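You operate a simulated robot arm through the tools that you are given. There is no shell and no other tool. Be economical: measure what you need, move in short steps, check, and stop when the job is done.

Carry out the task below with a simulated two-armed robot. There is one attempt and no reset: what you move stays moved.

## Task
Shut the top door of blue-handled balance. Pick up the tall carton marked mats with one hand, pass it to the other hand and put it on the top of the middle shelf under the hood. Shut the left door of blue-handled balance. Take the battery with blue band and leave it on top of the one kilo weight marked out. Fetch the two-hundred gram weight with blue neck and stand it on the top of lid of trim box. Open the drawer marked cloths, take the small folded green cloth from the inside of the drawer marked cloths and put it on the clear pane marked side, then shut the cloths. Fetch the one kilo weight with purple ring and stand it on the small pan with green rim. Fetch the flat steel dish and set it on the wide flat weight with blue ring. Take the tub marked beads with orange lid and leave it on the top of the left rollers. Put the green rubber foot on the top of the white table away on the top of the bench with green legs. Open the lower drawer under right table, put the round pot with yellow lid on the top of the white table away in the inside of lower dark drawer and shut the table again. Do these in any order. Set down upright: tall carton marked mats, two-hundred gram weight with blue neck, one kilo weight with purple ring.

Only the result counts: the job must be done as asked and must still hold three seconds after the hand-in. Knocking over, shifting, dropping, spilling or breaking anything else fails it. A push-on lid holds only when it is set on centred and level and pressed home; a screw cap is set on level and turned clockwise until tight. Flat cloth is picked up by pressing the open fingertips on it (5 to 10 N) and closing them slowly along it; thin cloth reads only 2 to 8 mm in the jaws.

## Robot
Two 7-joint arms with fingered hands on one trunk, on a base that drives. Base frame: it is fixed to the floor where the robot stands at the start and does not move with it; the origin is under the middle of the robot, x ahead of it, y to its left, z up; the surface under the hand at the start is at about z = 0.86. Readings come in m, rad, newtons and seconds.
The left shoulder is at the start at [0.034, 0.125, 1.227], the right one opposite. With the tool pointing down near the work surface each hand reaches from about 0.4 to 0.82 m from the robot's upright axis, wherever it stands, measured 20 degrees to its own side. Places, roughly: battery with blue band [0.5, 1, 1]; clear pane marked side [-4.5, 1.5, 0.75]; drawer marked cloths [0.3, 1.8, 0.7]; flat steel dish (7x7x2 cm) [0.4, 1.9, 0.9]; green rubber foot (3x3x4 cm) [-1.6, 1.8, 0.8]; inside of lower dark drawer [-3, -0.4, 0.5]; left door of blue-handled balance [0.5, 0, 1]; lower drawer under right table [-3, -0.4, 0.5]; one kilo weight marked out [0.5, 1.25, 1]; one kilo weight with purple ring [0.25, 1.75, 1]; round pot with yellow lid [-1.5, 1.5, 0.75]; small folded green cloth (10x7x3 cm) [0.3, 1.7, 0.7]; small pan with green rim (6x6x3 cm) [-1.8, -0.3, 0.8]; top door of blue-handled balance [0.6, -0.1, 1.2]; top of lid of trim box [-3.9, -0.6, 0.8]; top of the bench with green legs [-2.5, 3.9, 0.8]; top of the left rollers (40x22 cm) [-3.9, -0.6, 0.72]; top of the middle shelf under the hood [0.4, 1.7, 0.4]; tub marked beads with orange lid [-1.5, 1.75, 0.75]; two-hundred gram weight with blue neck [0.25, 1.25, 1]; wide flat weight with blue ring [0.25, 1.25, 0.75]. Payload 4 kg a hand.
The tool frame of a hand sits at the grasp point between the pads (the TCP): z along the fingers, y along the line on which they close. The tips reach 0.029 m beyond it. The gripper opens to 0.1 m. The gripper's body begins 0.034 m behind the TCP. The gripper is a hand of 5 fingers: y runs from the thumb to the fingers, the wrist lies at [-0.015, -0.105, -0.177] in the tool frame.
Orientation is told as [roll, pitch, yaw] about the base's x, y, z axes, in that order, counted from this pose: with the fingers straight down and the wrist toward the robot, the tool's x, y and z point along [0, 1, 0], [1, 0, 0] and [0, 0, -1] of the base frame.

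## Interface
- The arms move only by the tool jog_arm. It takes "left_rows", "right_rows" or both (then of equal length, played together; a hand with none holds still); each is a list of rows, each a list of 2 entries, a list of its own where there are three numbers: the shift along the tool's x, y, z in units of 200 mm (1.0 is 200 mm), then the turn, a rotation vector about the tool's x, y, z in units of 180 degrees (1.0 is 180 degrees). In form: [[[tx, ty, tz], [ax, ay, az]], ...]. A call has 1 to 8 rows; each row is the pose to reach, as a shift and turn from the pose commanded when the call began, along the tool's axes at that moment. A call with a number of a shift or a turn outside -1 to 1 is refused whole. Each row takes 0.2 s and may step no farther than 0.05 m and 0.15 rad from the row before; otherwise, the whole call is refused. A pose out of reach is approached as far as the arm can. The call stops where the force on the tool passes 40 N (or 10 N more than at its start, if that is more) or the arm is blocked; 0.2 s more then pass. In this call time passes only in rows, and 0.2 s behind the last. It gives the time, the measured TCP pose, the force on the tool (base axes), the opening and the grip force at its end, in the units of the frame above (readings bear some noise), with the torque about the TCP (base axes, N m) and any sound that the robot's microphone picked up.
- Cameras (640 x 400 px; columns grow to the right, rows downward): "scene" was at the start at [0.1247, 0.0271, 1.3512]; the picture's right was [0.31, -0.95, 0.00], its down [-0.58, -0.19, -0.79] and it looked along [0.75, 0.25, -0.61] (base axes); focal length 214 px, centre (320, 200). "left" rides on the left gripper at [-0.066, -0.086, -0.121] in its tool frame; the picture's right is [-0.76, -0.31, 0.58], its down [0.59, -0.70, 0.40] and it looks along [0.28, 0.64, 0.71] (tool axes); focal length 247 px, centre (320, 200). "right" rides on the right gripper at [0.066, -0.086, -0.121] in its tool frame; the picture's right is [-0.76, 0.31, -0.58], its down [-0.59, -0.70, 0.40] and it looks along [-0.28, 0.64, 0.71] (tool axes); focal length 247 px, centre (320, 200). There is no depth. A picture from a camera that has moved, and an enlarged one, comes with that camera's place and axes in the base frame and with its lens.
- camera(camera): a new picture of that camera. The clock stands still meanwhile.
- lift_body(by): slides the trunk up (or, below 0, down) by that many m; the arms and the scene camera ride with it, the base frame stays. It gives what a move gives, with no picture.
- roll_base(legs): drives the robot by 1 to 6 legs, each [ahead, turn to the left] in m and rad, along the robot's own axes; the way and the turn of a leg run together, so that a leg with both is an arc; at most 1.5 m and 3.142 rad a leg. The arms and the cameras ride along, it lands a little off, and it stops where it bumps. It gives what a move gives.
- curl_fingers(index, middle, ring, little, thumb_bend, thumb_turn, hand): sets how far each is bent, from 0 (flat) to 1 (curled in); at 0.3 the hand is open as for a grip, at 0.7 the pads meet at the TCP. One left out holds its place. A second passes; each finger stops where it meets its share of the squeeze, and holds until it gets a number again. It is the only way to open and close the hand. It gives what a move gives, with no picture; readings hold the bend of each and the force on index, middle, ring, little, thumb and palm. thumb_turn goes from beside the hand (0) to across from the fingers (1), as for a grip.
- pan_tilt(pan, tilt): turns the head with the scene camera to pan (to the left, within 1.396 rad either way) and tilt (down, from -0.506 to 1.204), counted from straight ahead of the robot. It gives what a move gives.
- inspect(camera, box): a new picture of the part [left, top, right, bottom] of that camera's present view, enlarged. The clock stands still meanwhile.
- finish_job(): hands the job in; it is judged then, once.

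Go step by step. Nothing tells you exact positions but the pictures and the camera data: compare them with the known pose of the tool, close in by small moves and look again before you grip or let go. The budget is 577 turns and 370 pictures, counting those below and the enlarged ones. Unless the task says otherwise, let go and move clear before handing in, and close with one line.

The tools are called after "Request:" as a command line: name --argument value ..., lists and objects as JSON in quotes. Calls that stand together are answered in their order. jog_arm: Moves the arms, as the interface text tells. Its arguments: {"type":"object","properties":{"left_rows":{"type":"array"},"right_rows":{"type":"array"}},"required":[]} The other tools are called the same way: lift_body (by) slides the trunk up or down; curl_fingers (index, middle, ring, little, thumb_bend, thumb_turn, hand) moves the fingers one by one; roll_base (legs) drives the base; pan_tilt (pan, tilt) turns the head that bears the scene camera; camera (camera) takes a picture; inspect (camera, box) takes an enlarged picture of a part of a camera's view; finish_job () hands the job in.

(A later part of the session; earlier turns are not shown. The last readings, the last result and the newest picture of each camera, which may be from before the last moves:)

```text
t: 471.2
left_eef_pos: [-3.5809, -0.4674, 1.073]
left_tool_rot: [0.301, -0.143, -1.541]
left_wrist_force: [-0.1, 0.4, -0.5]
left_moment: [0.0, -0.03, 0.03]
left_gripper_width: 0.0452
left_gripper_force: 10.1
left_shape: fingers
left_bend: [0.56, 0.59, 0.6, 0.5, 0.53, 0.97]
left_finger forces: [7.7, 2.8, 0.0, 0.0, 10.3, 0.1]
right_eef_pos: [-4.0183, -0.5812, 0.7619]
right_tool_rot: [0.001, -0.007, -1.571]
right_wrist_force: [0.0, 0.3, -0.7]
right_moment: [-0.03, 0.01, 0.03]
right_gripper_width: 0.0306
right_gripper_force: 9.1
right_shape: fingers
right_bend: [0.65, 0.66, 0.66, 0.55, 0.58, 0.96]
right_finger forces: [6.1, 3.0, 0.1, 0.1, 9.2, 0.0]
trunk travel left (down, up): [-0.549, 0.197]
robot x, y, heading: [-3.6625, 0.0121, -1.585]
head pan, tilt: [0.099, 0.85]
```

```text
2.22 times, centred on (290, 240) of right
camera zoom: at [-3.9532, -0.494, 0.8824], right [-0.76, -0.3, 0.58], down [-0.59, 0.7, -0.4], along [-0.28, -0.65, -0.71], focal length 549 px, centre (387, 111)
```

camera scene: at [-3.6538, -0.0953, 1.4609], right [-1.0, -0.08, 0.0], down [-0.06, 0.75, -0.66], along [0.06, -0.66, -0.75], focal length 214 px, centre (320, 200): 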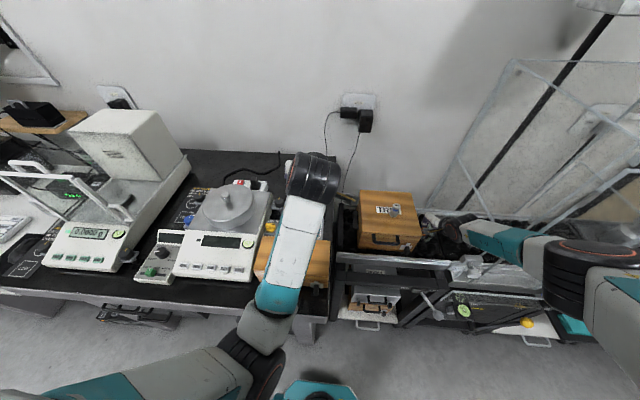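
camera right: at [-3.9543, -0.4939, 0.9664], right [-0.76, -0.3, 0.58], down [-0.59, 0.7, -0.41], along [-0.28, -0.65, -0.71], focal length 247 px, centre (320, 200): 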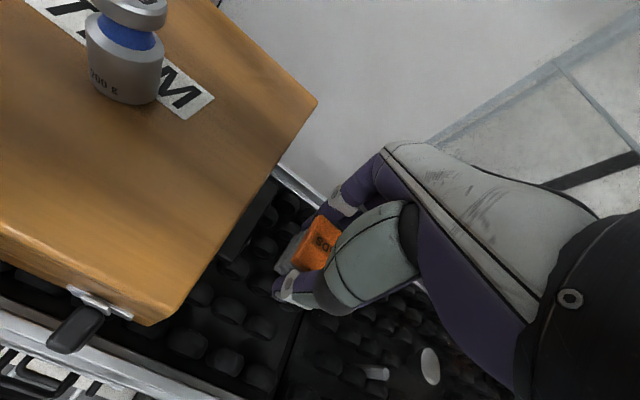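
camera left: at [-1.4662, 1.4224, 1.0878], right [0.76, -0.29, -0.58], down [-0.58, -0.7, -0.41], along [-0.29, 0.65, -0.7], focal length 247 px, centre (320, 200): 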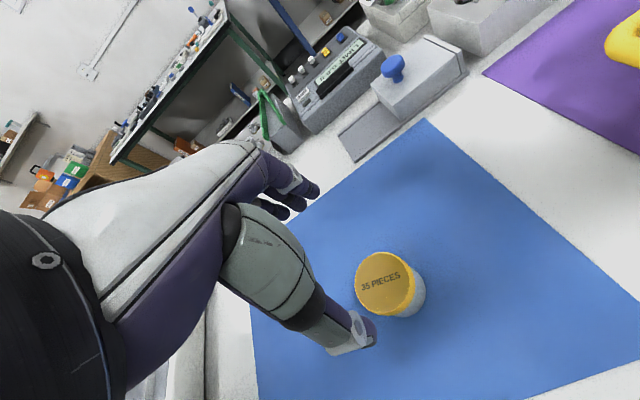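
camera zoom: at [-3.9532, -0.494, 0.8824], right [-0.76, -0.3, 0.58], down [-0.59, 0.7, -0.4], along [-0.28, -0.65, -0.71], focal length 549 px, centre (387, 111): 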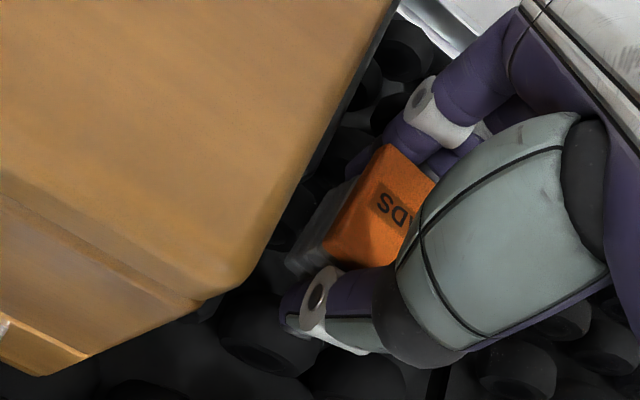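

The arm now follows. Continuing down in small steps until contact.

Request:
jog_arm --right_rows '[[[0, 0, 0.03], [0, 0, 0]], [[0, 0, 0.05], [0, 0, 0]]]'

Request:
jog_arm --right_rows '[[[0, 0, 0.025], [0, 0, 0]], [[0, 0, 0.05], [0, 0, 0]]]'

Request:
inspect --camera "right" --box '[180, 150, 400, 330]'

```text
t: 471.8
left_eef_pos: [-3.5787, -0.4664, 1.0743]
left_tool_rot: [0.298, -0.143, -1.54]
left_wrist_force: [0.4, -0.4, -0.4]
left_moment: [0.01, -0.04, -0.02]
left_gripper_width: 0.0453
left_gripper_force: 10.3
left_shape: fingers
left_bend: [0.56, 0.59, 0.6, 0.5, 0.53, 0.97]
left_finger forces: [7.6, 2.7, 0.0, 0.1, 10.3, 0.0]
right_eef_pos: [-4.0165, -0.58, 0.7535]
right_tool_rot: [-0.016, -0.021, -1.594]
right_wrist_force: [0.4, 0.8, 18.1]
right_moment: [0.31, -0.03, 0.03]
right_gripper_width: 0.0309
right_gripper_force: 12.5
right_shape: fingers
right_bend: [0.64, 0.66, 0.66, 0.55, 0.58, 0.96]
right_finger forces: [7.0, 4.2, 0.0, 0.0, 13.9, 0.0]
right hand out of reach, approached as far as the arm can: row 2
trunk travel left (down, up): [-0.549, 0.197]
robot x, y, heading: [-3.6574, 0.0163, -1.587]
head pan, tilt: [0.099, 0.85]
```

```text
t: 472.2
left_eef_pos: [-3.5779, -0.4681, 1.0729]
left_tool_rot: [0.302, -0.142, -1.542]
left_wrist_force: [-0.1, -0.1, -0.6]
left_moment: [-0.01, -0.01, 0.0]
left_gripper_width: 0.0452
left_gripper_force: 10.6
left_shape: fingers
left_bend: [0.56, 0.59, 0.6, 0.5, 0.53, 0.97]
left_finger forces: [7.7, 2.8, 0.0, 0.0, 10.3, 0.1]
right_eef_pos: [-4.0211, -0.5872, 0.7541]
right_tool_rot: [-0.021, -0.042, -1.605]
right_wrist_force: [0.7, 1.1, 21.2]
right_moment: [0.71, -0.19, 0.0]
right_gripper_width: 0.0309
right_gripper_force: 16.8
right_shape: fingers
right_bend: [0.64, 0.66, 0.66, 0.55, 0.59, 0.96]
right_finger forces: [6.6, 3.2, 0.0, 0.1, 24.0, 0.0]
right hand out of reach, approached as far as the arm can: row 1, 2
trunk travel left (down, up): [-0.549, 0.197]
robot x, y, heading: [-3.6592, 0.0107, -1.589]
head pan, tilt: [0.099, 0.85]
stopped in row 2 (right hand): the force on the tool passed its limit at 42 N (the readings are from after the stop); the commanded pose is now the measured one
```

```text
2.22 times, centred on (290, 240) of right
camera zoom: at [-3.9487, -0.4976, 0.8704], right [-0.75, -0.25, 0.61], down [-0.57, 0.71, -0.42], along [-0.32, -0.66, -0.68], focal length 549 px, centre (387, 111)
```

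zoom: 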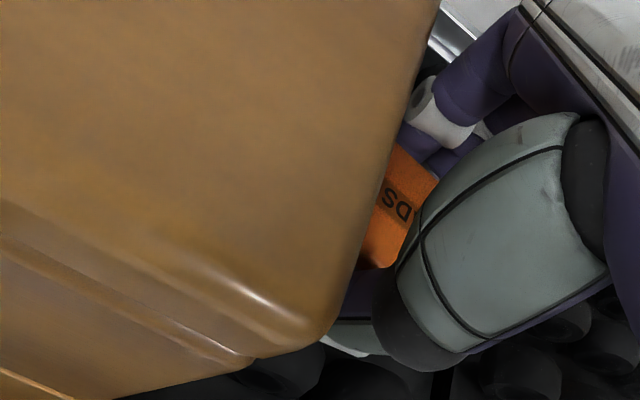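

Tub is down on the rollers (20 N). Opening slowly.

Request:
jog_arm --right_rows '[[[0, 0, -0.015], [0, 0, 0]]]'

Request:
curl_fingers --hand "right" --index 0.6 --middle 0.6 --ring 0.6 --thumb_bend 0.54

Request:
curl_fingers --hand "right" --index 0.5 --middle 0.5 --ring 0.5 --little 0.5 --thumb_bend 0.45

Request:
jog_arm --right_rows '[[[0, 0, -0.1], [0, 0, 0]], [[0, 0, -0.3], [0, 0, 0]], [[0, 0, -0.5], [0, 0, 0]], [[0, 0, -0.7], [0, 0, 0]], [[0, 0, -0.9], [0, 0, 0]]]'

Request:
camera --camera "right"

```text
t: 472.6
left_eef_pos: [-3.5797, -0.4681, 1.072]
left_tool_rot: [0.299, -0.143, -1.54]
left_wrist_force: [-1.0, 0.7, -2.1]
left_moment: [-0.01, -0.02, -0.02]
left_gripper_width: 0.0454
left_gripper_force: 10.2
left_shape: fingers
left_bend: [0.56, 0.59, 0.6, 0.5, 0.53, 0.97]
left_finger forces: [7.5, 2.8, 0.0, 0.0, 10.3, 0.0]
right_eef_pos: [-4.0208, -0.5841, 0.7533]
right_tool_rot: [-0.023, -0.037, -1.606]
right_wrist_force: [-0.9, 0.0, 11.7]
right_moment: [0.34, -0.07, -0.04]
right_gripper_width: 0.0307
right_gripper_force: 12.6
right_shape: fingers
right_bend: [0.64, 0.66, 0.66, 0.55, 0.59, 0.96]
right_finger forces: [6.9, 3.4, 0.1, 0.0, 14.6, 0.0]
trunk travel left (down, up): [-0.549, 0.197]
robot x, y, heading: [-3.6581, 0.0121, -1.587]
head pan, tilt: [0.099, 0.85]
```

```text
t: 473.6
left_eef_pos: [-3.5785, -0.4669, 1.073]
left_tool_rot: [0.299, -0.143, -1.541]
left_wrist_force: [-0.2, 0.4, -1.3]
left_moment: [-0.02, -0.03, 0.0]
left_gripper_width: 0.0453
left_gripper_force: 10.3
left_shape: fingers
left_bend: [0.56, 0.59, 0.6, 0.5, 0.53, 0.97]
left_finger forces: [7.6, 2.9, 0.0, 0.0, 10.3, 0.0]
right_eef_pos: [-4.0197, -0.582, 0.7544]
right_tool_rot: [-0.024, -0.037, -1.604]
right_wrist_force: [0.4, 0.2, 9.0]
right_moment: [0.3, -0.06, 0.01]
right_gripper_width: 0.0352
right_gripper_force: 5.7
right_shape: fingers
right_bend: [0.6, 0.6, 0.6, 0.55, 0.54, 0.97]
right_finger forces: [0.8, 0.1, 0.0, 0.1, 9.6, 0.0]
trunk travel left (down, up): [-0.549, 0.197]
robot x, y, heading: [-3.6593, 0.0092, -1.587]
head pan, tilt: [0.099, 0.85]
```

```text
t: 474.6
left_eef_pos: [-3.5789, -0.4665, 1.0729]
left_tool_rot: [0.3, -0.144, -1.54]
left_wrist_force: [0.7, 0.0, -0.8]
left_moment: [-0.01, 0.0, 0.01]
left_gripper_width: 0.0451
left_gripper_force: 10.2
left_shape: fingers
left_bend: [0.56, 0.59, 0.6, 0.5, 0.53, 0.97]
left_finger forces: [7.7, 2.7, 0.0, 0.0, 10.3, 0.1]
right_eef_pos: [-4.0197, -0.5822, 0.7553]
right_tool_rot: [-0.022, -0.037, -1.603]
right_wrist_force: [-0.4, 0.2, 5.8]
right_moment: [0.27, -0.03, -0.02]
right_gripper_width: 0.057
right_gripper_force: 3.1
right_shape: fingers
right_bend: [0.5, 0.5, 0.5, 0.5, 0.45, 0.98]
right_finger forces: [0.1, 0.0, 0.1, 0.1, 6.4, 0.0]
trunk travel left (down, up): [-0.549, 0.197]
robot x, y, heading: [-3.6593, 0.014, -1.586]
head pan, tilt: [0.099, 0.85]
```

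```text
t: 475.9
left_eef_pos: [-3.5797, -0.468, 1.0738]
left_tool_rot: [0.299, -0.142, -1.543]
left_wrist_force: [-0.2, 0.0, -1.0]
left_moment: [-0.02, 0.01, 0.0]
left_gripper_width: 0.0449
left_gripper_force: 10.3
left_shape: fingers
left_bend: [0.56, 0.59, 0.6, 0.5, 0.53, 0.97]
left_finger forces: [7.5, 2.7, 0.1, 0.0, 10.3, 0.0]
right_eef_pos: [-4.0168, -0.5749, 0.9344]
right_tool_rot: [-0.022, -0.038, -1.604]
right_wrist_force: [-0.6, -0.2, 0.0]
right_moment: [-0.01, -0.03, -0.01]
right_gripper_width: 0.0567
right_gripper_force: 0.0
right_shape: fingers
right_bend: [0.5, 0.5, 0.5, 0.5, 0.45, 0.98]
right_finger forces: [0.0, 0.0, 0.1, 0.0, 0.0, 0.0]
trunk travel left (down, up): [-0.549, 0.197]
robot x, y, heading: [-3.6601, 0.0151, -1.584]
head pan, tilt: [0.099, 0.85]
```

```text
112 pictures are left
camera right: at [-3.9449, -0.4871, 1.0507], right [-0.75, -0.26, 0.61], down [-0.57, 0.71, -0.41], along [-0.32, -0.66, -0.68], focal length 247 px, centre (320, 200)
```

right: 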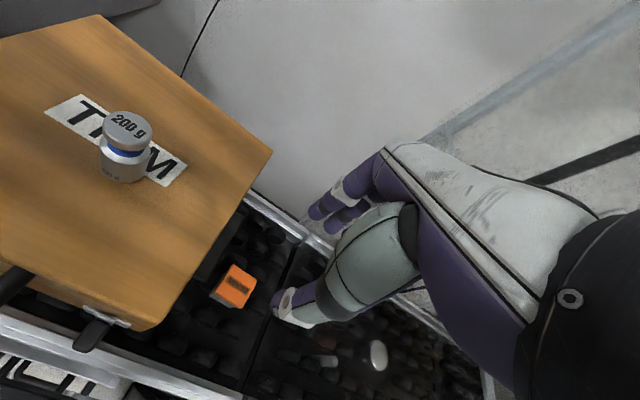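

The tub is on the left rollers. Withdrawing and heading to the table drawer near x≈-3.

Request:
jog_arm --right_rows '[[[0, 0, -0.2], [0, 0, 0]], [[0, -0.02, -0.4], [0, 0, 0]], [[0.05, -0.05, -0.6], [0, 0, 0]], [[0.1, -0.15, -0.8], [0, 0, 0]], [[0.2, -0.3, -0.9], [0, 0, 0]], [[0.3, -0.5, -0.95], [0, 0, 0]]]'

Request:
roll_base --legs '[[-0.55, 0]]'

Request:
jog_arm --left_rows '[[[0, 0, -0.05], [0.02, -0.03, 0]], [[0, 0, -0.1], [0.035, -0.06, 0]], [[0, 0, -0.15], [0.045, -0.095, 0]]]'

Request:
lift_body --by -0.12

Request:
roll_base --legs '[[0, 1.571], [0.62, 0], [0, -1.571]]'

Request:
pan_tilt --pan 0.0 --tilt 0.6

Request:
camera --camera "scene"

```text
t: 477.2
left_eef_pos: [-3.5796, -0.4657, 1.0746]
left_tool_rot: [0.3, -0.143, -1.541]
left_wrist_force: [0.4, -0.6, -0.4]
left_moment: [-0.02, 0.01, 0.02]
left_gripper_width: 0.0455
left_gripper_force: 10.7
left_shape: fingers
left_bend: [0.56, 0.59, 0.6, 0.5, 0.53, 0.97]
left_finger forces: [7.5, 2.8, 0.1, 0.0, 10.2, 0.0]
right_eef_pos: [-3.9476, -0.4697, 1.1196]
right_tool_rot: [-0.025, -0.036, -1.605]
right_wrist_force: [-0.5, 0.3, 0.9]
right_moment: [0.02, 0.03, 0.02]
right_gripper_width: 0.056
right_gripper_force: 0.1
right_shape: fingers
right_bend: [0.5, 0.5, 0.5, 0.5, 0.45, 0.98]
right_finger forces: [0.1, 0.1, 0.0, 0.1, 0.0, 0.1]
trunk travel left (down, up): [-0.549, 0.197]
robot x, y, heading: [-3.6605, 0.0104, -1.589]
head pan, tilt: [0.099, 0.85]
```

```text
t: 480.4
left_eef_pos: [-3.5716, 0.086, 1.0745]
left_tool_rot: [0.3, -0.143, -1.542]
left_wrist_force: [-0.1, -0.2, -0.4]
left_moment: [-0.01, -0.01, -0.01]
left_gripper_width: 0.045
left_gripper_force: 10.3
left_shape: fingers
left_bend: [0.56, 0.59, 0.6, 0.5, 0.53, 0.97]
left_finger forces: [7.6, 2.7, 0.1, 0.0, 10.3, 0.0]
right_eef_pos: [-3.9391, 0.083, 1.1188]
right_tool_rot: [-0.023, -0.035, -1.605]
right_wrist_force: [0.1, 0.7, 0.0]
right_moment: [-0.03, 0.02, -0.01]
right_gripper_width: 0.0564
right_gripper_force: 0.0
right_shape: fingers
right_bend: [0.5, 0.5, 0.5, 0.5, 0.45, 0.98]
right_finger forces: [0.0, 0.1, 0.0, 0.0, 0.0, 0.0]
trunk travel left (down, up): [-0.549, 0.197]
robot x, y, heading: [-3.6515, 0.5664, -1.583]
head pan, tilt: [0.099, 0.85]
```

```text
t: 481.4
left_eef_pos: [-3.5497, 0.0857, 1.0942]
left_tool_rot: [0.08, -0.01, -1.499]
left_wrist_force: [0.8, -0.4, -1.0]
left_moment: [-0.02, -0.02, 0.0]
left_gripper_width: 0.0454
left_gripper_force: 10.3
left_shape: fingers
left_bend: [0.56, 0.59, 0.6, 0.5, 0.53, 0.97]
left_finger forces: [7.6, 2.8, 0.1, 0.0, 10.1, 0.0]
right_eef_pos: [-3.9398, 0.0812, 1.1195]
right_tool_rot: [-0.021, -0.036, -1.603]
right_wrist_force: [-0.3, -0.6, -0.4]
right_moment: [-0.01, 0.0, 0.02]
right_gripper_width: 0.0567
right_gripper_force: 0.0
right_shape: fingers
right_bend: [0.5, 0.5, 0.5, 0.5, 0.45, 0.98]
right_finger forces: [0.0, 0.0, 0.0, 0.0, 0.0, 0.1]
trunk travel left (down, up): [-0.549, 0.197]
robot x, y, heading: [-3.6523, 0.5646, -1.59]
head pan, tilt: [0.099, 0.85]
stopped in row 3 (left hand): the arm was blocked; the commanded pose is now the measured one
```

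```text
t: 482.9
left_eef_pos: [-3.5379, 0.0859, 0.9718]
left_tool_rot: [0.11, -0.013, -1.494]
left_wrist_force: [0.3, 0.6, -1.8]
left_moment: [0.03, 0.01, 0.0]
left_gripper_width: 0.0454
left_gripper_force: 10.3
left_shape: fingers
left_bend: [0.56, 0.59, 0.6, 0.5, 0.53, 0.97]
left_finger forces: [7.5, 2.8, 0.1, 0.0, 10.2, 0.0]
right_eef_pos: [-3.9405, 0.0815, 0.9991]
right_tool_rot: [-0.023, -0.036, -1.605]
right_wrist_force: [0.7, -0.3, 0.1]
right_moment: [0.03, 0.02, 0.0]
right_gripper_width: 0.0564
right_gripper_force: 0.0
right_shape: fingers
right_bend: [0.5, 0.5, 0.5, 0.5, 0.45, 0.98]
right_finger forces: [0.0, 0.1, 0.0, 0.0, 0.0, 0.1]
trunk travel left (down, up): [-0.429, 0.317]
robot x, y, heading: [-3.6486, 0.5698, -1.583]
head pan, tilt: [0.099, 0.85]
```

```text
t: 494.3
left_eef_pos: [-2.91, 0.0793, 0.9773]
left_tool_rot: [0.1, -0.023, -1.48]
left_wrist_force: [-0.4, -0.8, -0.9]
left_moment: [-0.03, 0.0, 0.02]
left_gripper_width: 0.0444
left_gripper_force: 9.3
left_shape: fingers
left_bend: [0.57, 0.59, 0.6, 0.5, 0.54, 0.97]
left_finger forces: [6.6, 2.7, 0.1, 0.0, 9.1, 0.0]
right_eef_pos: [-3.3095, 0.0745, 0.9988]
right_tool_rot: [-0.023, -0.036, -1.592]
right_wrist_force: [0.0, 0.0, -0.1]
right_moment: [0.02, 0.01, 0.0]
right_gripper_width: 0.0563
right_gripper_force: 0.0
right_shape: fingers
right_bend: [0.5, 0.5, 0.5, 0.5, 0.45, 0.98]
right_finger forces: [0.0, 0.0, 0.0, 0.1, 0.0, 0.1]
trunk travel left (down, up): [-0.429, 0.317]
robot x, y, heading: [-3.029, 0.563, -1.571]
head pan, tilt: [0.099, 0.85]
```

```text
t: 495.1
left_eef_pos: [-2.9091, 0.0799, 0.9775]
left_tool_rot: [0.103, -0.025, -1.479]
left_wrist_force: [0.7, 0.2, -1.2]
left_moment: [-0.01, 0.02, 0.0]
left_gripper_width: 0.0443
left_gripper_force: 9.2
left_shape: fingers
left_bend: [0.57, 0.59, 0.6, 0.5, 0.54, 0.97]
left_finger forces: [6.8, 2.7, 0.0, 0.0, 9.1, 0.0]
right_eef_pos: [-3.3091, 0.0743, 0.9989]
right_tool_rot: [-0.022, -0.037, -1.594]
right_wrist_force: [-0.6, -0.2, 0.1]
right_moment: [-0.03, -0.03, -0.01]
right_gripper_width: 0.0568
right_gripper_force: 0.1
right_shape: fingers
right_bend: [0.5, 0.5, 0.5, 0.5, 0.45, 0.98]
right_finger forces: [0.1, 0.0, 0.1, 0.0, 0.0, 0.0]
trunk travel left (down, up): [-0.429, 0.317]
robot x, y, heading: [-3.0236, 0.5669, -1.577]
head pan, tilt: [0.0, 0.6]
```

```text
111 pictures are left
camera scene: at [-3.0276, 0.4319, 1.3607], right [-1.0, 0.0, 0.0], down [0.0, 0.57, -0.82], along [0.0, -0.82, -0.57], focal length 214 px, centre (320, 200)
```

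scene: 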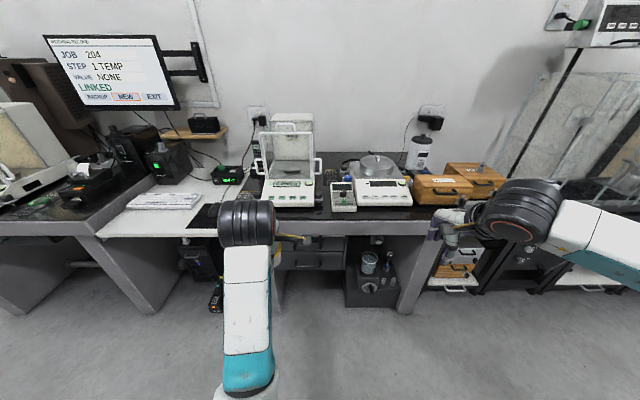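

Request:
jog_arm --left_rows '[[[0.2, 0, -0.05], [0, 0, 0]], [[0.4, 0, -0.1], [0, 0, 0]], [[0.6, 0, -0.15], [0, 0, 0]], [[0.8, 0, -0.2], [0, 0, 0]], [[1.0, 0, -0.25], [0, 0, 0]]]'

Request:
pan_tilt --pan 0.0 --tilt 0.8

Request:
camera --camera "scene"

Request:
inspect --camera "scene" --box '[220, 120, 400, 270]'

```text
t: 496.3
left_eef_pos: [-2.7157, 0.0998, 1.0469]
left_tool_rot: [0.099, -0.022, -1.48]
left_wrist_force: [0.5, -0.7, -0.9]
left_moment: [0.02, 0.0, -0.01]
left_gripper_width: 0.0443
left_gripper_force: 8.8
left_shape: fingers
left_bend: [0.57, 0.59, 0.6, 0.5, 0.54, 0.97]
left_finger forces: [6.5, 2.4, 0.0, 0.0, 8.9, 0.1]
right_eef_pos: [-3.3084, 0.0751, 0.9989]
right_tool_rot: [-0.022, -0.037, -1.592]
right_wrist_force: [0.4, -0.5, -0.1]
right_moment: [-0.01, 0.02, -0.02]
right_gripper_width: 0.0565
right_gripper_force: 0.0
right_shape: fingers
right_bend: [0.5, 0.5, 0.5, 0.5, 0.45, 0.98]
right_finger forces: [0.1, 0.0, 0.0, 0.0, 0.1, 0.0]
trunk travel left (down, up): [-0.429, 0.317]
robot x, y, heading: [-3.0258, 0.5633, -1.573]
head pan, tilt: [0.0, 0.6]
```

```text
t: 497.0
left_eef_pos: [-2.7163, 0.0998, 1.0469]
left_tool_rot: [0.103, -0.025, -1.48]
left_wrist_force: [-0.7, 0.0, -0.8]
left_moment: [0.02, -0.03, 0.01]
left_gripper_width: 0.044
left_gripper_force: 9.1
left_shape: fingers
left_bend: [0.57, 0.59, 0.6, 0.5, 0.54, 0.97]
left_finger forces: [6.6, 2.5, 0.0, 0.0, 9.0, 0.0]
right_eef_pos: [-3.3089, 0.0754, 0.9991]
right_tool_rot: [-0.023, -0.035, -1.593]
right_wrist_force: [-0.4, 0.3, 0.0]
right_moment: [-0.01, 0.02, 0.03]
right_gripper_width: 0.0563
right_gripper_force: 0.1
right_shape: fingers
right_bend: [0.5, 0.5, 0.5, 0.5, 0.45, 0.98]
right_finger forces: [0.0, 0.0, 0.0, 0.1, 0.0, 0.1]
trunk travel left (down, up): [-0.429, 0.317]
robot x, y, heading: [-3.0266, 0.5646, -1.573]
head pan, tilt: [0.0, 0.799]
```

```text
110 pictures are left
camera scene: at [-3.0274, 0.4395, 1.3439], right [-1.0, 0.0, 0.0], down [0.0, 0.72, -0.7], along [0.0, -0.7, -0.72], focal length 214 px, centre (320, 200)
```

scene: 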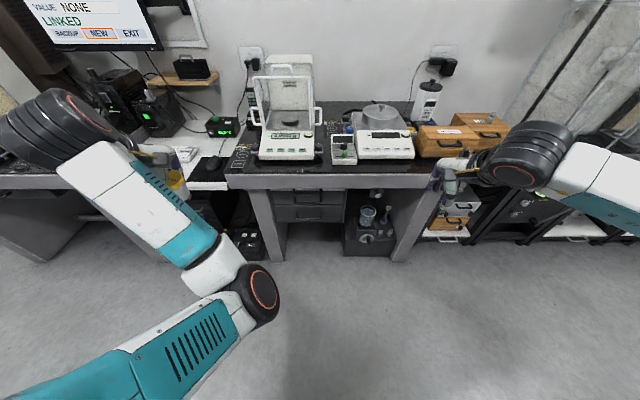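

```text
2.67 times, centred on (310, 195) of scene
camera zoom: at [-3.0274, 0.4395, 1.3439], right [-1.0, 0.0, 0.0], down [0.0, 0.72, -0.7], along [0.0, -0.7, -0.72], focal length 572 px, centre (347, 213)
```

zoom: 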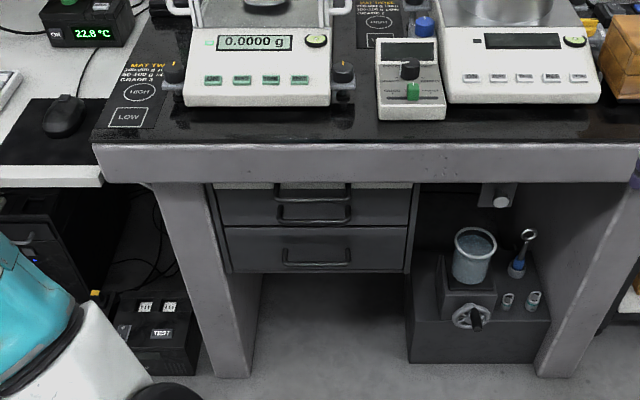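

The lower drawer's handle bar is near [-2.97, -0.27, 0.466], just below the upper handle. I'll position the robot in front, lower the trunk, and open it with the right hand tilted forward.

Request:
roll_base --legs '[[0, 0.25], [0.2, 0], [0, -0.25]]'

Request:
lift_body --by -0.33

Request:
pan_tilt --pan 0.0 --tilt 0.55

Request:
camera --camera "scene"

```text
t: 500.4
left_eef_pos: [-2.665, -0.0952, 1.0466]
left_tool_rot: [0.1, -0.024, -1.476]
left_wrist_force: [-1.7, 0.8, -1.8]
left_moment: [0.02, 0.01, 0.0]
left_gripper_width: 0.0439
left_gripper_force: 8.8
left_shape: fingers
left_bend: [0.57, 0.59, 0.6, 0.5, 0.54, 0.97]
left_finger forces: [6.6, 2.5, 0.1, 0.1, 8.7, 0.0]
right_eef_pos: [-3.2571, -0.1237, 0.9984]
right_tool_rot: [-0.023, -0.036, -1.588]
right_wrist_force: [-1.0, 0.0, 0.4]
right_moment: [0.0, -0.01, 0.0]
right_gripper_width: 0.0563
right_gripper_force: 0.0
right_shape: fingers
right_bend: [0.5, 0.5, 0.5, 0.5, 0.45, 0.98]
right_finger forces: [0.1, 0.0, 0.0, 0.1, 0.1, 0.0]
trunk travel left (down, up): [-0.429, 0.317]
robot x, y, heading: [-2.976, 0.3688, -1.57]
head pan, tilt: [0.0, 0.799]
```

```text
t: 503.6
left_eef_pos: [-2.6646, -0.1047, 0.6524]
left_tool_rot: [0.119, 0.141, -1.473]
left_wrist_force: [0.7, -0.2, -1.8]
left_moment: [0.0, -0.01, 0.01]
left_gripper_width: 0.0443
left_gripper_force: 9.1
left_shape: fingers
left_bend: [0.57, 0.59, 0.6, 0.5, 0.54, 0.97]
left_finger forces: [6.5, 2.6, 0.0, 0.0, 8.7, 0.0]
right_eef_pos: [-3.2566, -0.1239, 0.6685]
right_tool_rot: [-0.023, -0.036, -1.588]
right_wrist_force: [0.0, -0.6, -0.2]
right_moment: [0.0, 0.03, -0.01]
right_gripper_width: 0.0562
right_gripper_force: 0.1
right_shape: fingers
right_bend: [0.5, 0.5, 0.5, 0.5, 0.45, 0.98]
right_finger forces: [0.0, 0.0, 0.0, 0.0, 0.1, 0.0]
trunk travel left (down, up): [-0.099, 0.647]
robot x, y, heading: [-2.9754, 0.3669, -1.571]
head pan, tilt: [0.0, 0.799]
```

```text
t: 504.4
left_eef_pos: [-2.664, -0.1072, 0.6519]
left_tool_rot: [0.119, 0.139, -1.475]
left_wrist_force: [0.2, 0.0, -1.8]
left_moment: [-0.02, -0.03, 0.0]
left_gripper_width: 0.0439
left_gripper_force: 8.9
left_shape: fingers
left_bend: [0.57, 0.59, 0.6, 0.5, 0.54, 0.97]
left_finger forces: [6.6, 2.7, 0.1, 0.1, 8.7, 0.0]
right_eef_pos: [-3.2559, -0.1232, 0.6686]
right_tool_rot: [-0.023, -0.035, -1.589]
right_wrist_force: [-0.3, -0.1, 0.8]
right_moment: [0.01, 0.01, -0.02]
right_gripper_width: 0.0563
right_gripper_force: 0.0
right_shape: fingers
right_bend: [0.5, 0.5, 0.5, 0.5, 0.45, 0.98]
right_finger forces: [0.0, 0.0, 0.0, 0.1, 0.0, 0.1]
trunk travel left (down, up): [-0.099, 0.647]
robot x, y, heading: [-2.9755, 0.368, -1.573]
head pan, tilt: [0.0, 0.55]
```

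```text
108 pictures are left
camera scene: at [-2.9776, 0.1311, 1.0241], right [-1.0, 0.0, 0.0], down [0.0, 0.52, -0.85], along [0.0, -0.85, -0.52], focal length 214 px, centre (320, 200)
```

scene: 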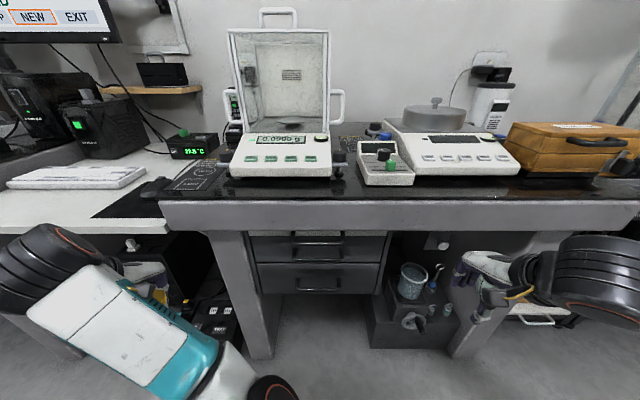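

Request:
inspect --camera "scene" --box '[230, 190, 410, 310]'

Request:
camera --camera "right"

```text
3.33 times, centred on (320, 250) of scene
camera zoom: at [-2.9776, 0.1311, 1.0241], right [-1.0, 0.0, 0.0], down [0.0, 0.52, -0.85], along [0.0, -0.85, -0.52], focal length 715 px, centre (320, 33)
```

zoom: 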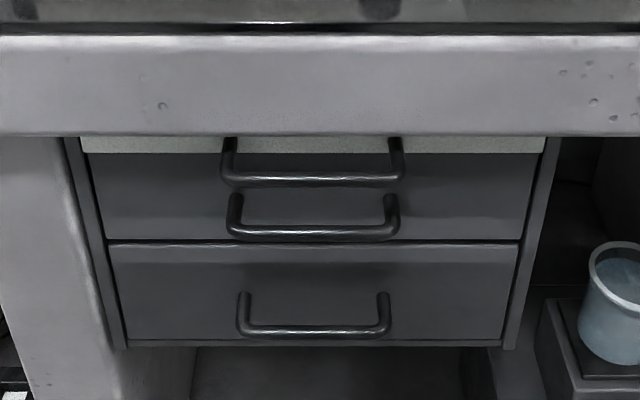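

```text
106 pictures are left
camera right: at [-3.1872, -0.0334, 0.7848], right [-0.75, -0.27, 0.6], down [-0.59, 0.7, -0.41], along [-0.31, -0.66, -0.68], focal length 247 px, centre (320, 200)
```

right: 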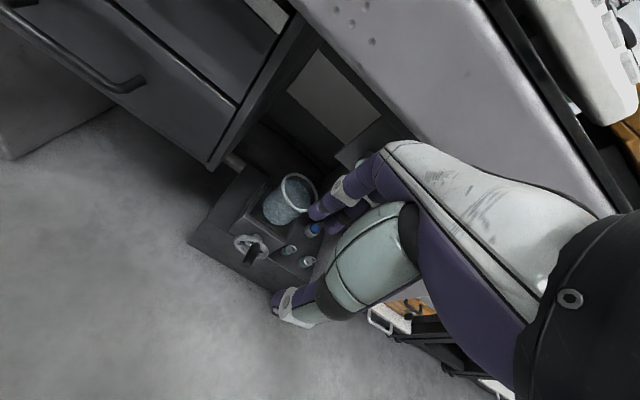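

Lower handle bar ≈[-2.972, -0.253, 0.497]. Setting the right fingers and tilting the hand forward in front of it.

Request:
curl_fingers --hand "right" --index 0.6 --middle 0.6 --ring 0.6 --little 0.6 --thumb_bend 0.3

Request:
jog_arm --right_rows '[[[0.2, -0.05, 0], [-0.04, 0, 0]], [[0.4, -0.1, 0], [-0.08, 0, 0]], [[0.6, -0.1, 0], [-0.12, 0, 0]], [[0.8, -0.1, 0.05], [-0.16, 0, 0]], [[1.0, -0.1, 0.1], [-0.2, 0, 0]], [[1.0, -0.1, 0.2], [-0.23, 0, 0]]]'

Request:
jog_arm --right_rows '[[[0.2, 0, 0], [0, 0, 0]], [[0.42, 0, 0], [0, 0, 0]]]'

Request:
camera --camera "right"

Request:
inspect --camera "scene" --box '[230, 190, 410, 310]'

```text
t: 505.4
left_eef_pos: [-2.6652, -0.1055, 0.6517]
left_tool_rot: [0.118, 0.139, -1.474]
left_wrist_force: [-0.1, -0.1, -0.2]
left_moment: [-0.01, 0.03, -0.04]
left_gripper_width: 0.044
left_gripper_force: 9.3
left_shape: fingers
left_bend: [0.57, 0.59, 0.6, 0.5, 0.54, 0.97]
left_finger forces: [6.5, 2.6, 0.1, 0.0, 8.6, 0.0]
right_eef_pos: [-3.2567, -0.122, 0.668]
right_tool_rot: [-0.025, -0.036, -1.59]
right_wrist_force: [-0.5, 0.6, 0.2]
right_moment: [0.07, 0.04, 0.02]
right_gripper_width: 0.0626
right_gripper_force: 0.0
right_shape: fingers
right_bend: [0.6, 0.6, 0.6, 0.6, 0.3, 0.98]
right_finger forces: [0.0, 0.0, 0.0, 0.0, 0.0, 0.0]
trunk travel left (down, up): [-0.099, 0.647]
robot x, y, heading: [-2.9757, 0.3659, -1.573]
head pan, tilt: [0.0, 0.55]
```

```text
t: 506.8
left_eef_pos: [-2.6643, -0.1049, 0.6518]
left_tool_rot: [0.12, 0.141, -1.474]
left_wrist_force: [-0.6, -0.8, -1.3]
left_moment: [-0.01, -0.01, 0.0]
left_gripper_width: 0.0442
left_gripper_force: 8.9
left_shape: fingers
left_bend: [0.57, 0.59, 0.6, 0.5, 0.54, 0.97]
left_finger forces: [6.5, 2.6, 0.1, 0.1, 8.7, 0.0]
right_eef_pos: [-3.1071, -0.145, 0.662]
right_tool_rot: [0.167, -0.265, -1.581]
right_wrist_force: [0.0, -0.1, -0.4]
right_moment: [-0.01, 0.0, 0.01]
right_gripper_width: 0.0624
right_gripper_force: 0.0
right_shape: fingers
right_bend: [0.6, 0.6, 0.6, 0.6, 0.3, 0.97]
right_finger forces: [0.0, 0.0, 0.0, 0.0, 0.0, 0.0]
right hand out of reach, approached as far as the arm can: row 1, 2, 3, 4, 5, 6
trunk travel left (down, up): [-0.099, 0.647]
robot x, y, heading: [-2.9734, 0.3666, -1.571]
head pan, tilt: [0.0, 0.55]
```

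```text
t: 507.4
left_eef_pos: [-2.6648, -0.1063, 0.6521]
left_tool_rot: [0.119, 0.14, -1.472]
left_wrist_force: [0.1, 1.2, -0.4]
left_moment: [0.02, -0.01, 0.0]
left_gripper_width: 0.0442
left_gripper_force: 9.0
left_shape: fingers
left_bend: [0.57, 0.59, 0.6, 0.5, 0.54, 0.97]
left_finger forces: [6.5, 2.6, 0.0, 0.0, 8.7, 0.0]
right_eef_pos: [-3.0255, -0.1402, 0.675]
right_tool_rot: [0.165, -0.264, -1.581]
right_wrist_force: [0.0, 0.7, 0.1]
right_moment: [-0.01, -0.02, 0.03]
right_gripper_width: 0.0625
right_gripper_force: 0.0
right_shape: fingers
right_bend: [0.6, 0.6, 0.6, 0.6, 0.3, 0.98]
right_finger forces: [0.0, 0.0, 0.1, 0.0, 0.1, 0.1]
trunk travel left (down, up): [-0.099, 0.647]
robot x, y, heading: [-2.9786, 0.3661, -1.571]
head pan, tilt: [0.0, 0.55]
```

```text
105 pictures are left
camera right: at [-2.9785, -0.0243, 0.7782], right [-0.84, -0.17, 0.51], down [-0.51, 0.56, -0.66], along [-0.17, -0.81, -0.56], focal length 247 px, centre (320, 200)
```

right: 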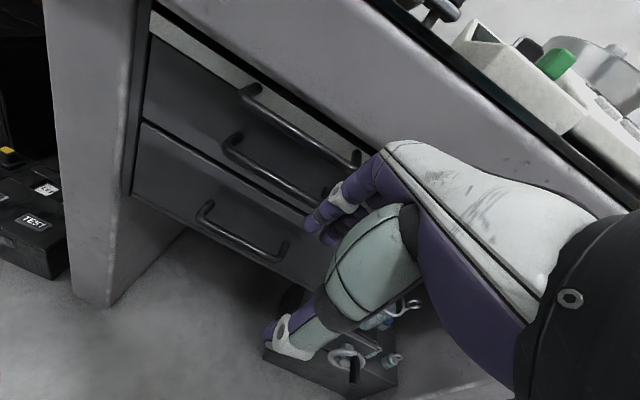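

```text
3.33 times, centred on (320, 250) of scene
camera zoom: at [-2.9778, 0.131, 1.0242], right [-1.0, 0.0, 0.0], down [0.0, 0.52, -0.85], along [0.0, -0.85, -0.52], focal length 715 px, centre (320, 33)
```

zoom: 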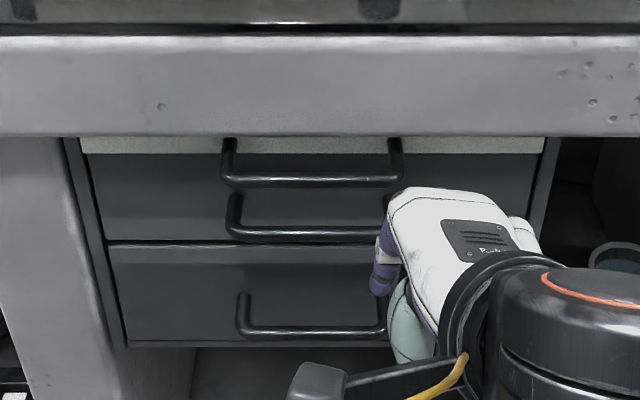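

Too close for that posture; backing up 12 cm and retrying the tilt.

Request:
roll_base --legs '[[-0.12, 0]]'

Request:
jog_arm --right_rows '[[[0.05, 0.15, 0.03], [-0.04, -0.012, 0]], [[0.1, 0.3, 0.06], [-0.08, -0.025, 0]], [[0.15, 0.42, 0.09], [-0.12, -0.04, 0]], [[0.2, 0.48, 0.12], [-0.155, -0.052, 0]], [[0.2, 0.48, 0.25], [-0.155, -0.052, 0]]]'

Request:
camera --camera "right"

Request:
inspect --camera "scene" --box '[230, 190, 410, 310]'

```text
t: 508.6
left_eef_pos: [-2.6655, 0.0127, 0.6515]
left_tool_rot: [0.116, 0.14, -1.473]
left_wrist_force: [0.1, -0.2, -0.7]
left_moment: [-0.03, 0.0, 0.0]
left_gripper_width: 0.044
left_gripper_force: 8.5
left_shape: fingers
left_bend: [0.57, 0.59, 0.6, 0.5, 0.54, 0.97]
left_finger forces: [6.6, 2.6, 0.1, 0.0, 8.7, 0.0]
right_eef_pos: [-3.0237, -0.0219, 0.6754]
right_tool_rot: [0.165, -0.264, -1.582]
right_wrist_force: [0.7, 0.1, 0.2]
right_moment: [0.01, 0.0, 0.03]
right_gripper_width: 0.0625
right_gripper_force: 0.1
right_shape: fingers
right_bend: [0.6, 0.6, 0.6, 0.6, 0.3, 0.98]
right_finger forces: [0.0, 0.0, 0.1, 0.0, 0.0, 0.0]
trunk travel left (down, up): [-0.099, 0.647]
robot x, y, heading: [-2.9761, 0.4833, -1.572]
head pan, tilt: [0.0, 0.55]
```

```text
t: 509.8
left_eef_pos: [-2.6645, 0.0133, 0.6516]
left_tool_rot: [0.117, 0.14, -1.474]
left_wrist_force: [1.1, 0.1, -1.8]
left_moment: [-0.04, 0.03, -0.02]
left_gripper_width: 0.044
left_gripper_force: 9.0
left_shape: fingers
left_bend: [0.57, 0.59, 0.6, 0.5, 0.54, 0.97]
left_finger forces: [6.5, 2.5, 0.1, 0.0, 8.7, 0.0]
right_eef_pos: [-2.9772, -0.1256, 0.6586]
right_tool_rot: [0.023, -0.749, -1.634]
right_wrist_force: [0.4, -0.6, 0.1]
right_moment: [0.02, 0.03, 0.0]
right_gripper_width: 0.0627
right_gripper_force: 0.1
right_shape: fingers
right_bend: [0.6, 0.6, 0.6, 0.6, 0.3, 0.98]
right_finger forces: [0.1, 0.0, 0.0, 0.1, 0.2, 0.0]
trunk travel left (down, up): [-0.099, 0.647]
robot x, y, heading: [-2.976, 0.4894, -1.569]
head pan, tilt: [0.0, 0.55]
```

```text
103 pictures are left
camera right: at [-2.9061, 0.0162, 0.6896], right [-0.76, 0.2, 0.62], down [-0.56, 0.27, -0.78], along [-0.32, -0.94, -0.09], focal length 247 px, centre (320, 200)
```

right: 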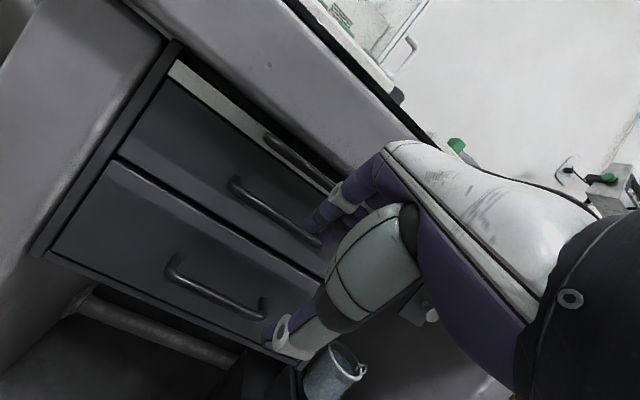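

```text
3.33 times, centred on (320, 250) of scene
camera zoom: at [-2.9774, 0.2506, 1.0241], right [-1.0, 0.0, 0.0], down [0.0, 0.52, -0.85], along [0.0, -0.85, -0.52], focal length 715 px, centre (320, 33)
```

zoom: 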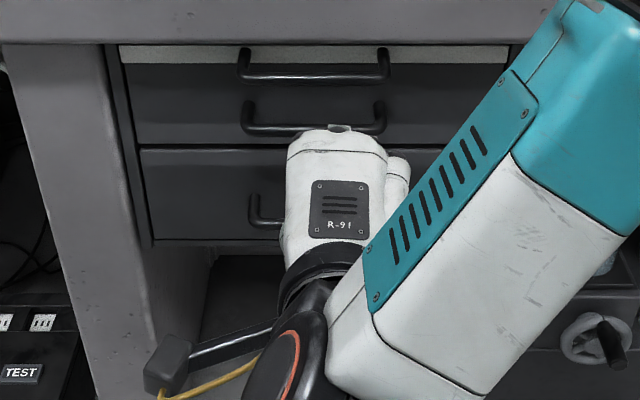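

Right camera gives the bar at [-2.971, -0.253, 0.50]. Sliding in along the finger direction.

Request:
jog_arm --right_rows '[[[0.03, -0.04, 0.2], [0, 0, 0]], [[0.06, -0.07, 0.4], [0, 0, 0]], [[0.06, -0.075, 0.6], [0, 0, 0]], [[0.06, -0.075, 0.75], [0, 0, 0]]]'

Request:
camera --camera "right"

```text
t: 510.8
left_eef_pos: [-2.6645, 0.0141, 0.6511]
left_tool_rot: [0.117, 0.14, -1.472]
left_wrist_force: [0.5, 0.7, -1.4]
left_moment: [-0.07, 0.0, -0.01]
left_gripper_width: 0.044
left_gripper_force: 9.2
left_shape: fingers
left_bend: [0.57, 0.59, 0.6, 0.5, 0.54, 0.97]
left_finger forces: [6.6, 2.6, 0.0, 0.0, 8.6, 0.0]
right_eef_pos: [-2.9374, -0.2168, 0.5632]
right_tool_rot: [0.015, -0.733, -1.651]
right_wrist_force: [0.9, -0.1, -0.1]
right_moment: [-0.03, 0.0, -0.02]
right_gripper_width: 0.0626
right_gripper_force: 0.0
right_shape: fingers
right_bend: [0.6, 0.6, 0.6, 0.6, 0.3, 0.98]
right_finger forces: [0.0, 0.0, 0.0, 0.0, 0.0, 0.0]
right hand out of reach, approached as far as the arm can: row 2, 3, 4
trunk travel left (down, up): [-0.099, 0.647]
robot x, y, heading: [-2.9802, 0.4864, -1.574]
head pan, tilt: [0.0, 0.55]
```

```text
101 pictures are left
camera right: at [-2.8626, -0.0766, 0.5953], right [-0.75, 0.21, 0.63], down [-0.56, 0.3, -0.77], along [-0.35, -0.93, -0.1], focal length 247 px, centre (320, 200)
```

right: 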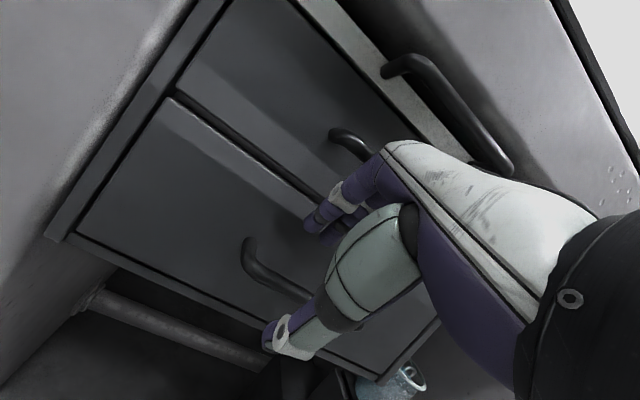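

Slightly out of reach; backing off a little and lowering the trunk more.

Request:
jog_arm --right_rows '[[[0, 0, -0.2], [0, 0, 0]], [[0, 0, -0.4], [0, 0, 0]]]'

Request:
lift_body --by -0.09

Request:
camera --camera "right"

```text
t: 511.4
left_eef_pos: [-2.6643, 0.0125, 0.6523]
left_tool_rot: [0.117, 0.139, -1.474]
left_wrist_force: [0.7, -0.2, -1.0]
left_moment: [0.01, 0.02, -0.02]
left_gripper_width: 0.0439
left_gripper_force: 8.7
left_shape: fingers
left_bend: [0.57, 0.59, 0.6, 0.5, 0.54, 0.97]
left_finger forces: [6.4, 2.6, 0.0, 0.0, 8.7, 0.0]
right_eef_pos: [-2.9358, -0.1604, 0.6218]
right_tool_rot: [0.022, -0.749, -1.633]
right_wrist_force: [-0.6, -0.2, -0.3]
right_moment: [-0.04, -0.02, -0.01]
right_gripper_width: 0.0626
right_gripper_force: 0.0
right_shape: fingers
right_bend: [0.6, 0.6, 0.6, 0.6, 0.3, 0.98]
right_finger forces: [0.0, 0.0, 0.1, 0.0, 0.0, 0.0]
trunk travel left (down, up): [-0.099, 0.647]
robot x, y, heading: [-2.977, 0.4866, -1.569]
head pan, tilt: [0.0, 0.55]
```

```text
t: 512.7
left_eef_pos: [-2.6644, 0.0136, 0.5181]
left_tool_rot: [0.132, 0.26, -1.471]
left_wrist_force: [0.1, 0.3, -0.8]
left_moment: [0.0, 0.0, -0.06]
left_gripper_width: 0.0437
left_gripper_force: 9.1
left_shape: fingers
left_bend: [0.57, 0.59, 0.6, 0.5, 0.54, 0.97]
left_finger forces: [6.6, 2.6, 0.1, 0.0, 8.5, 0.0]
right_eef_pos: [-2.9354, -0.1622, 0.532]
right_tool_rot: [0.025, -0.752, -1.632]
right_wrist_force: [0.9, 0.6, 0.5]
right_moment: [0.02, 0.0, -0.02]
right_gripper_width: 0.0625
right_gripper_force: 0.2
right_shape: fingers
right_bend: [0.6, 0.6, 0.6, 0.6, 0.3, 0.98]
right_finger forces: [0.0, 0.0, 0.0, 0.1, 0.0, 0.1]
trunk travel left (down, up): [-0.009, 0.737]
robot x, y, heading: [-2.9763, 0.4862, -1.57]
head pan, tilt: [0.0, 0.55]
```

```text
100 pictures are left
camera right: at [-2.8642, -0.019, 0.5631], right [-0.76, 0.2, 0.62], down [-0.56, 0.27, -0.78], along [-0.32, -0.94, -0.09], focal length 247 px, centre (320, 200)
```

right: 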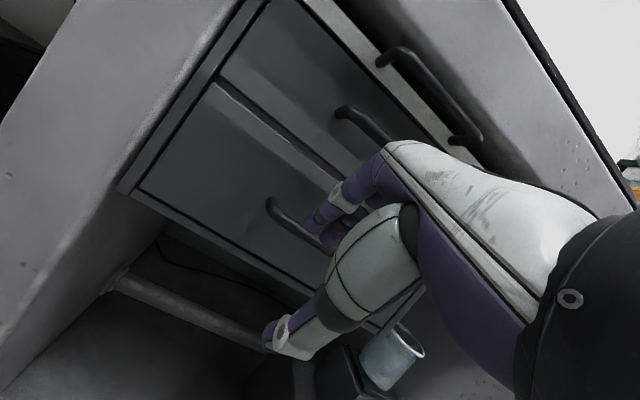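

Request:
jog_arm --right_rows '[[[-0.08, 0.1, 0], [0, 0, 0]], [[-0.155, 0.215, 0], [0, 0, 0]], [[-0.155, 0.215, 0.15], [0, 0, 0]], [[-0.155, 0.215, 0.28], [0, 0, 0]]]'

Request:
camera --camera "right"

```text
t: 513.7
left_eef_pos: [-2.6641, 0.0119, 0.5183]
left_tool_rot: [0.133, 0.264, -1.47]
left_wrist_force: [0.9, -0.4, -1.2]
left_moment: [-0.02, 0.01, -0.03]
left_gripper_width: 0.0436
left_gripper_force: 9.2
left_shape: fingers
left_bend: [0.57, 0.59, 0.6, 0.5, 0.54, 0.97]
left_finger forces: [6.6, 2.6, 0.0, 0.0, 8.5, 0.1]
right_eef_pos: [-2.9637, -0.2273, 0.5229]
right_tool_rot: [0.021, -0.745, -1.635]
right_wrist_force: [0.0, -0.1, 0.3]
right_moment: [0.03, 0.0, 0.0]
right_gripper_width: 0.0629
right_gripper_force: 0.1
right_shape: fingers
right_bend: [0.6, 0.6, 0.6, 0.6, 0.3, 0.98]
right_finger forces: [0.0, 0.0, 0.0, 0.0, 0.0, 0.0]
right hand out of reach, approached as far as the arm can: row 4
trunk travel left (down, up): [-0.009, 0.737]
robot x, y, heading: [-2.9795, 0.4859, -1.568]
head pan, tilt: [0.0, 0.55]
```

```text
99 pictures are left
camera right: at [-2.8915, -0.0864, 0.5545], right [-0.76, 0.2, 0.62], down [-0.56, 0.28, -0.78], along [-0.33, -0.94, -0.09], focal length 247 px, centre (320, 200)
```

right: 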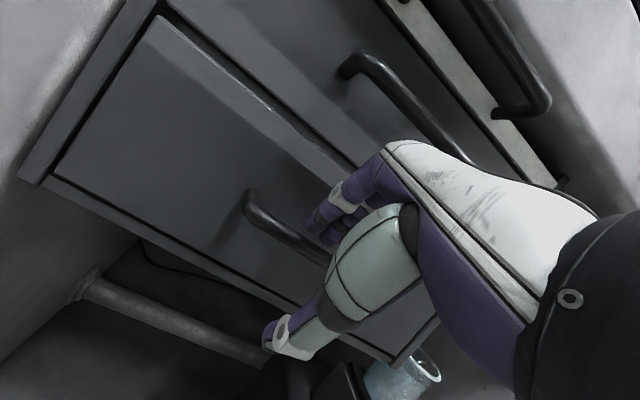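

Fingertips are just above the bar but at reach limit; retracting slightly, driving 6 cm closer, then advancing again.

Request:
jog_arm --right_rows '[[[0, 0, -0.2], [0, 0, 0]], [[0, 0, -0.4], [0, 0, 0]]]'

Request:
roll_base --legs '[[0.06, 0]]'

Request:
camera --camera "right"

```text
t: 514.3
left_eef_pos: [-2.664, 0.0111, 0.5176]
left_tool_rot: [0.131, 0.261, -1.469]
left_wrist_force: [0.4, 1.0, -2.2]
left_moment: [-0.04, 0.03, 0.02]
left_gripper_width: 0.0438
left_gripper_force: 8.4
left_shape: fingers
left_bend: [0.57, 0.59, 0.6, 0.5, 0.54, 0.97]
left_finger forces: [6.6, 2.7, 0.0, 0.1, 8.5, 0.0]
right_eef_pos: [-2.9616, -0.1753, 0.5801]
right_tool_rot: [0.024, -0.749, -1.633]
right_wrist_force: [0.0, -0.2, -0.8]
right_moment: [-0.02, -0.04, -0.01]
right_gripper_width: 0.0627
right_gripper_force: 0.0
right_shape: fingers
right_bend: [0.6, 0.6, 0.6, 0.6, 0.3, 0.98]
right_finger forces: [0.1, 0.1, 0.1, 0.1, 0.1, 0.0]
trunk travel left (down, up): [-0.009, 0.737]
robot x, y, heading: [-2.9745, 0.4853, -1.569]
head pan, tilt: [0.0, 0.55]
```

```text
t: 515.4
left_eef_pos: [-2.6637, -0.0447, 0.5185]
left_tool_rot: [0.132, 0.263, -1.467]
left_wrist_force: [0.7, -0.9, -1.4]
left_moment: [-0.06, 0.03, 0.02]
left_gripper_width: 0.0439
left_gripper_force: 9.2
left_shape: fingers
left_bend: [0.57, 0.59, 0.6, 0.5, 0.54, 0.97]
left_finger forces: [6.6, 2.6, 0.0, 0.0, 8.7, 0.0]
right_eef_pos: [-2.9592, -0.2239, 0.5685]
right_tool_rot: [0.014, -0.713, -1.611]
right_wrist_force: [0.6, 6.1, -11.3]
right_moment: [-0.12, -0.11, -0.1]
right_gripper_width: 0.0628
right_gripper_force: 6.3
right_shape: fingers
right_bend: [0.6, 0.65, 0.6, 0.6, 0.3, 0.98]
right_finger forces: [0.1, 12.1, 0.0, 0.1, 0.0, 0.1]
trunk travel left (down, up): [-0.009, 0.737]
robot x, y, heading: [-2.9792, 0.4278, -1.572]
head pan, tilt: [0.0, 0.55]
stopped in leg 1: the force on the tool passed its limit at 46 N (the readings are from after the stop); the commanded pose is now the measured one
```

```text
98 pictures are left
camera right: at [-2.8893, -0.0812, 0.6048], right [-0.76, 0.17, 0.63], down [-0.57, 0.29, -0.77], along [-0.31, -0.94, -0.12], focal length 247 px, centre (320, 200)
```

right: 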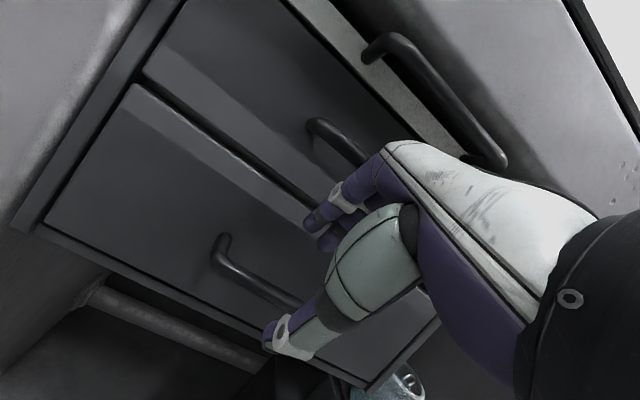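

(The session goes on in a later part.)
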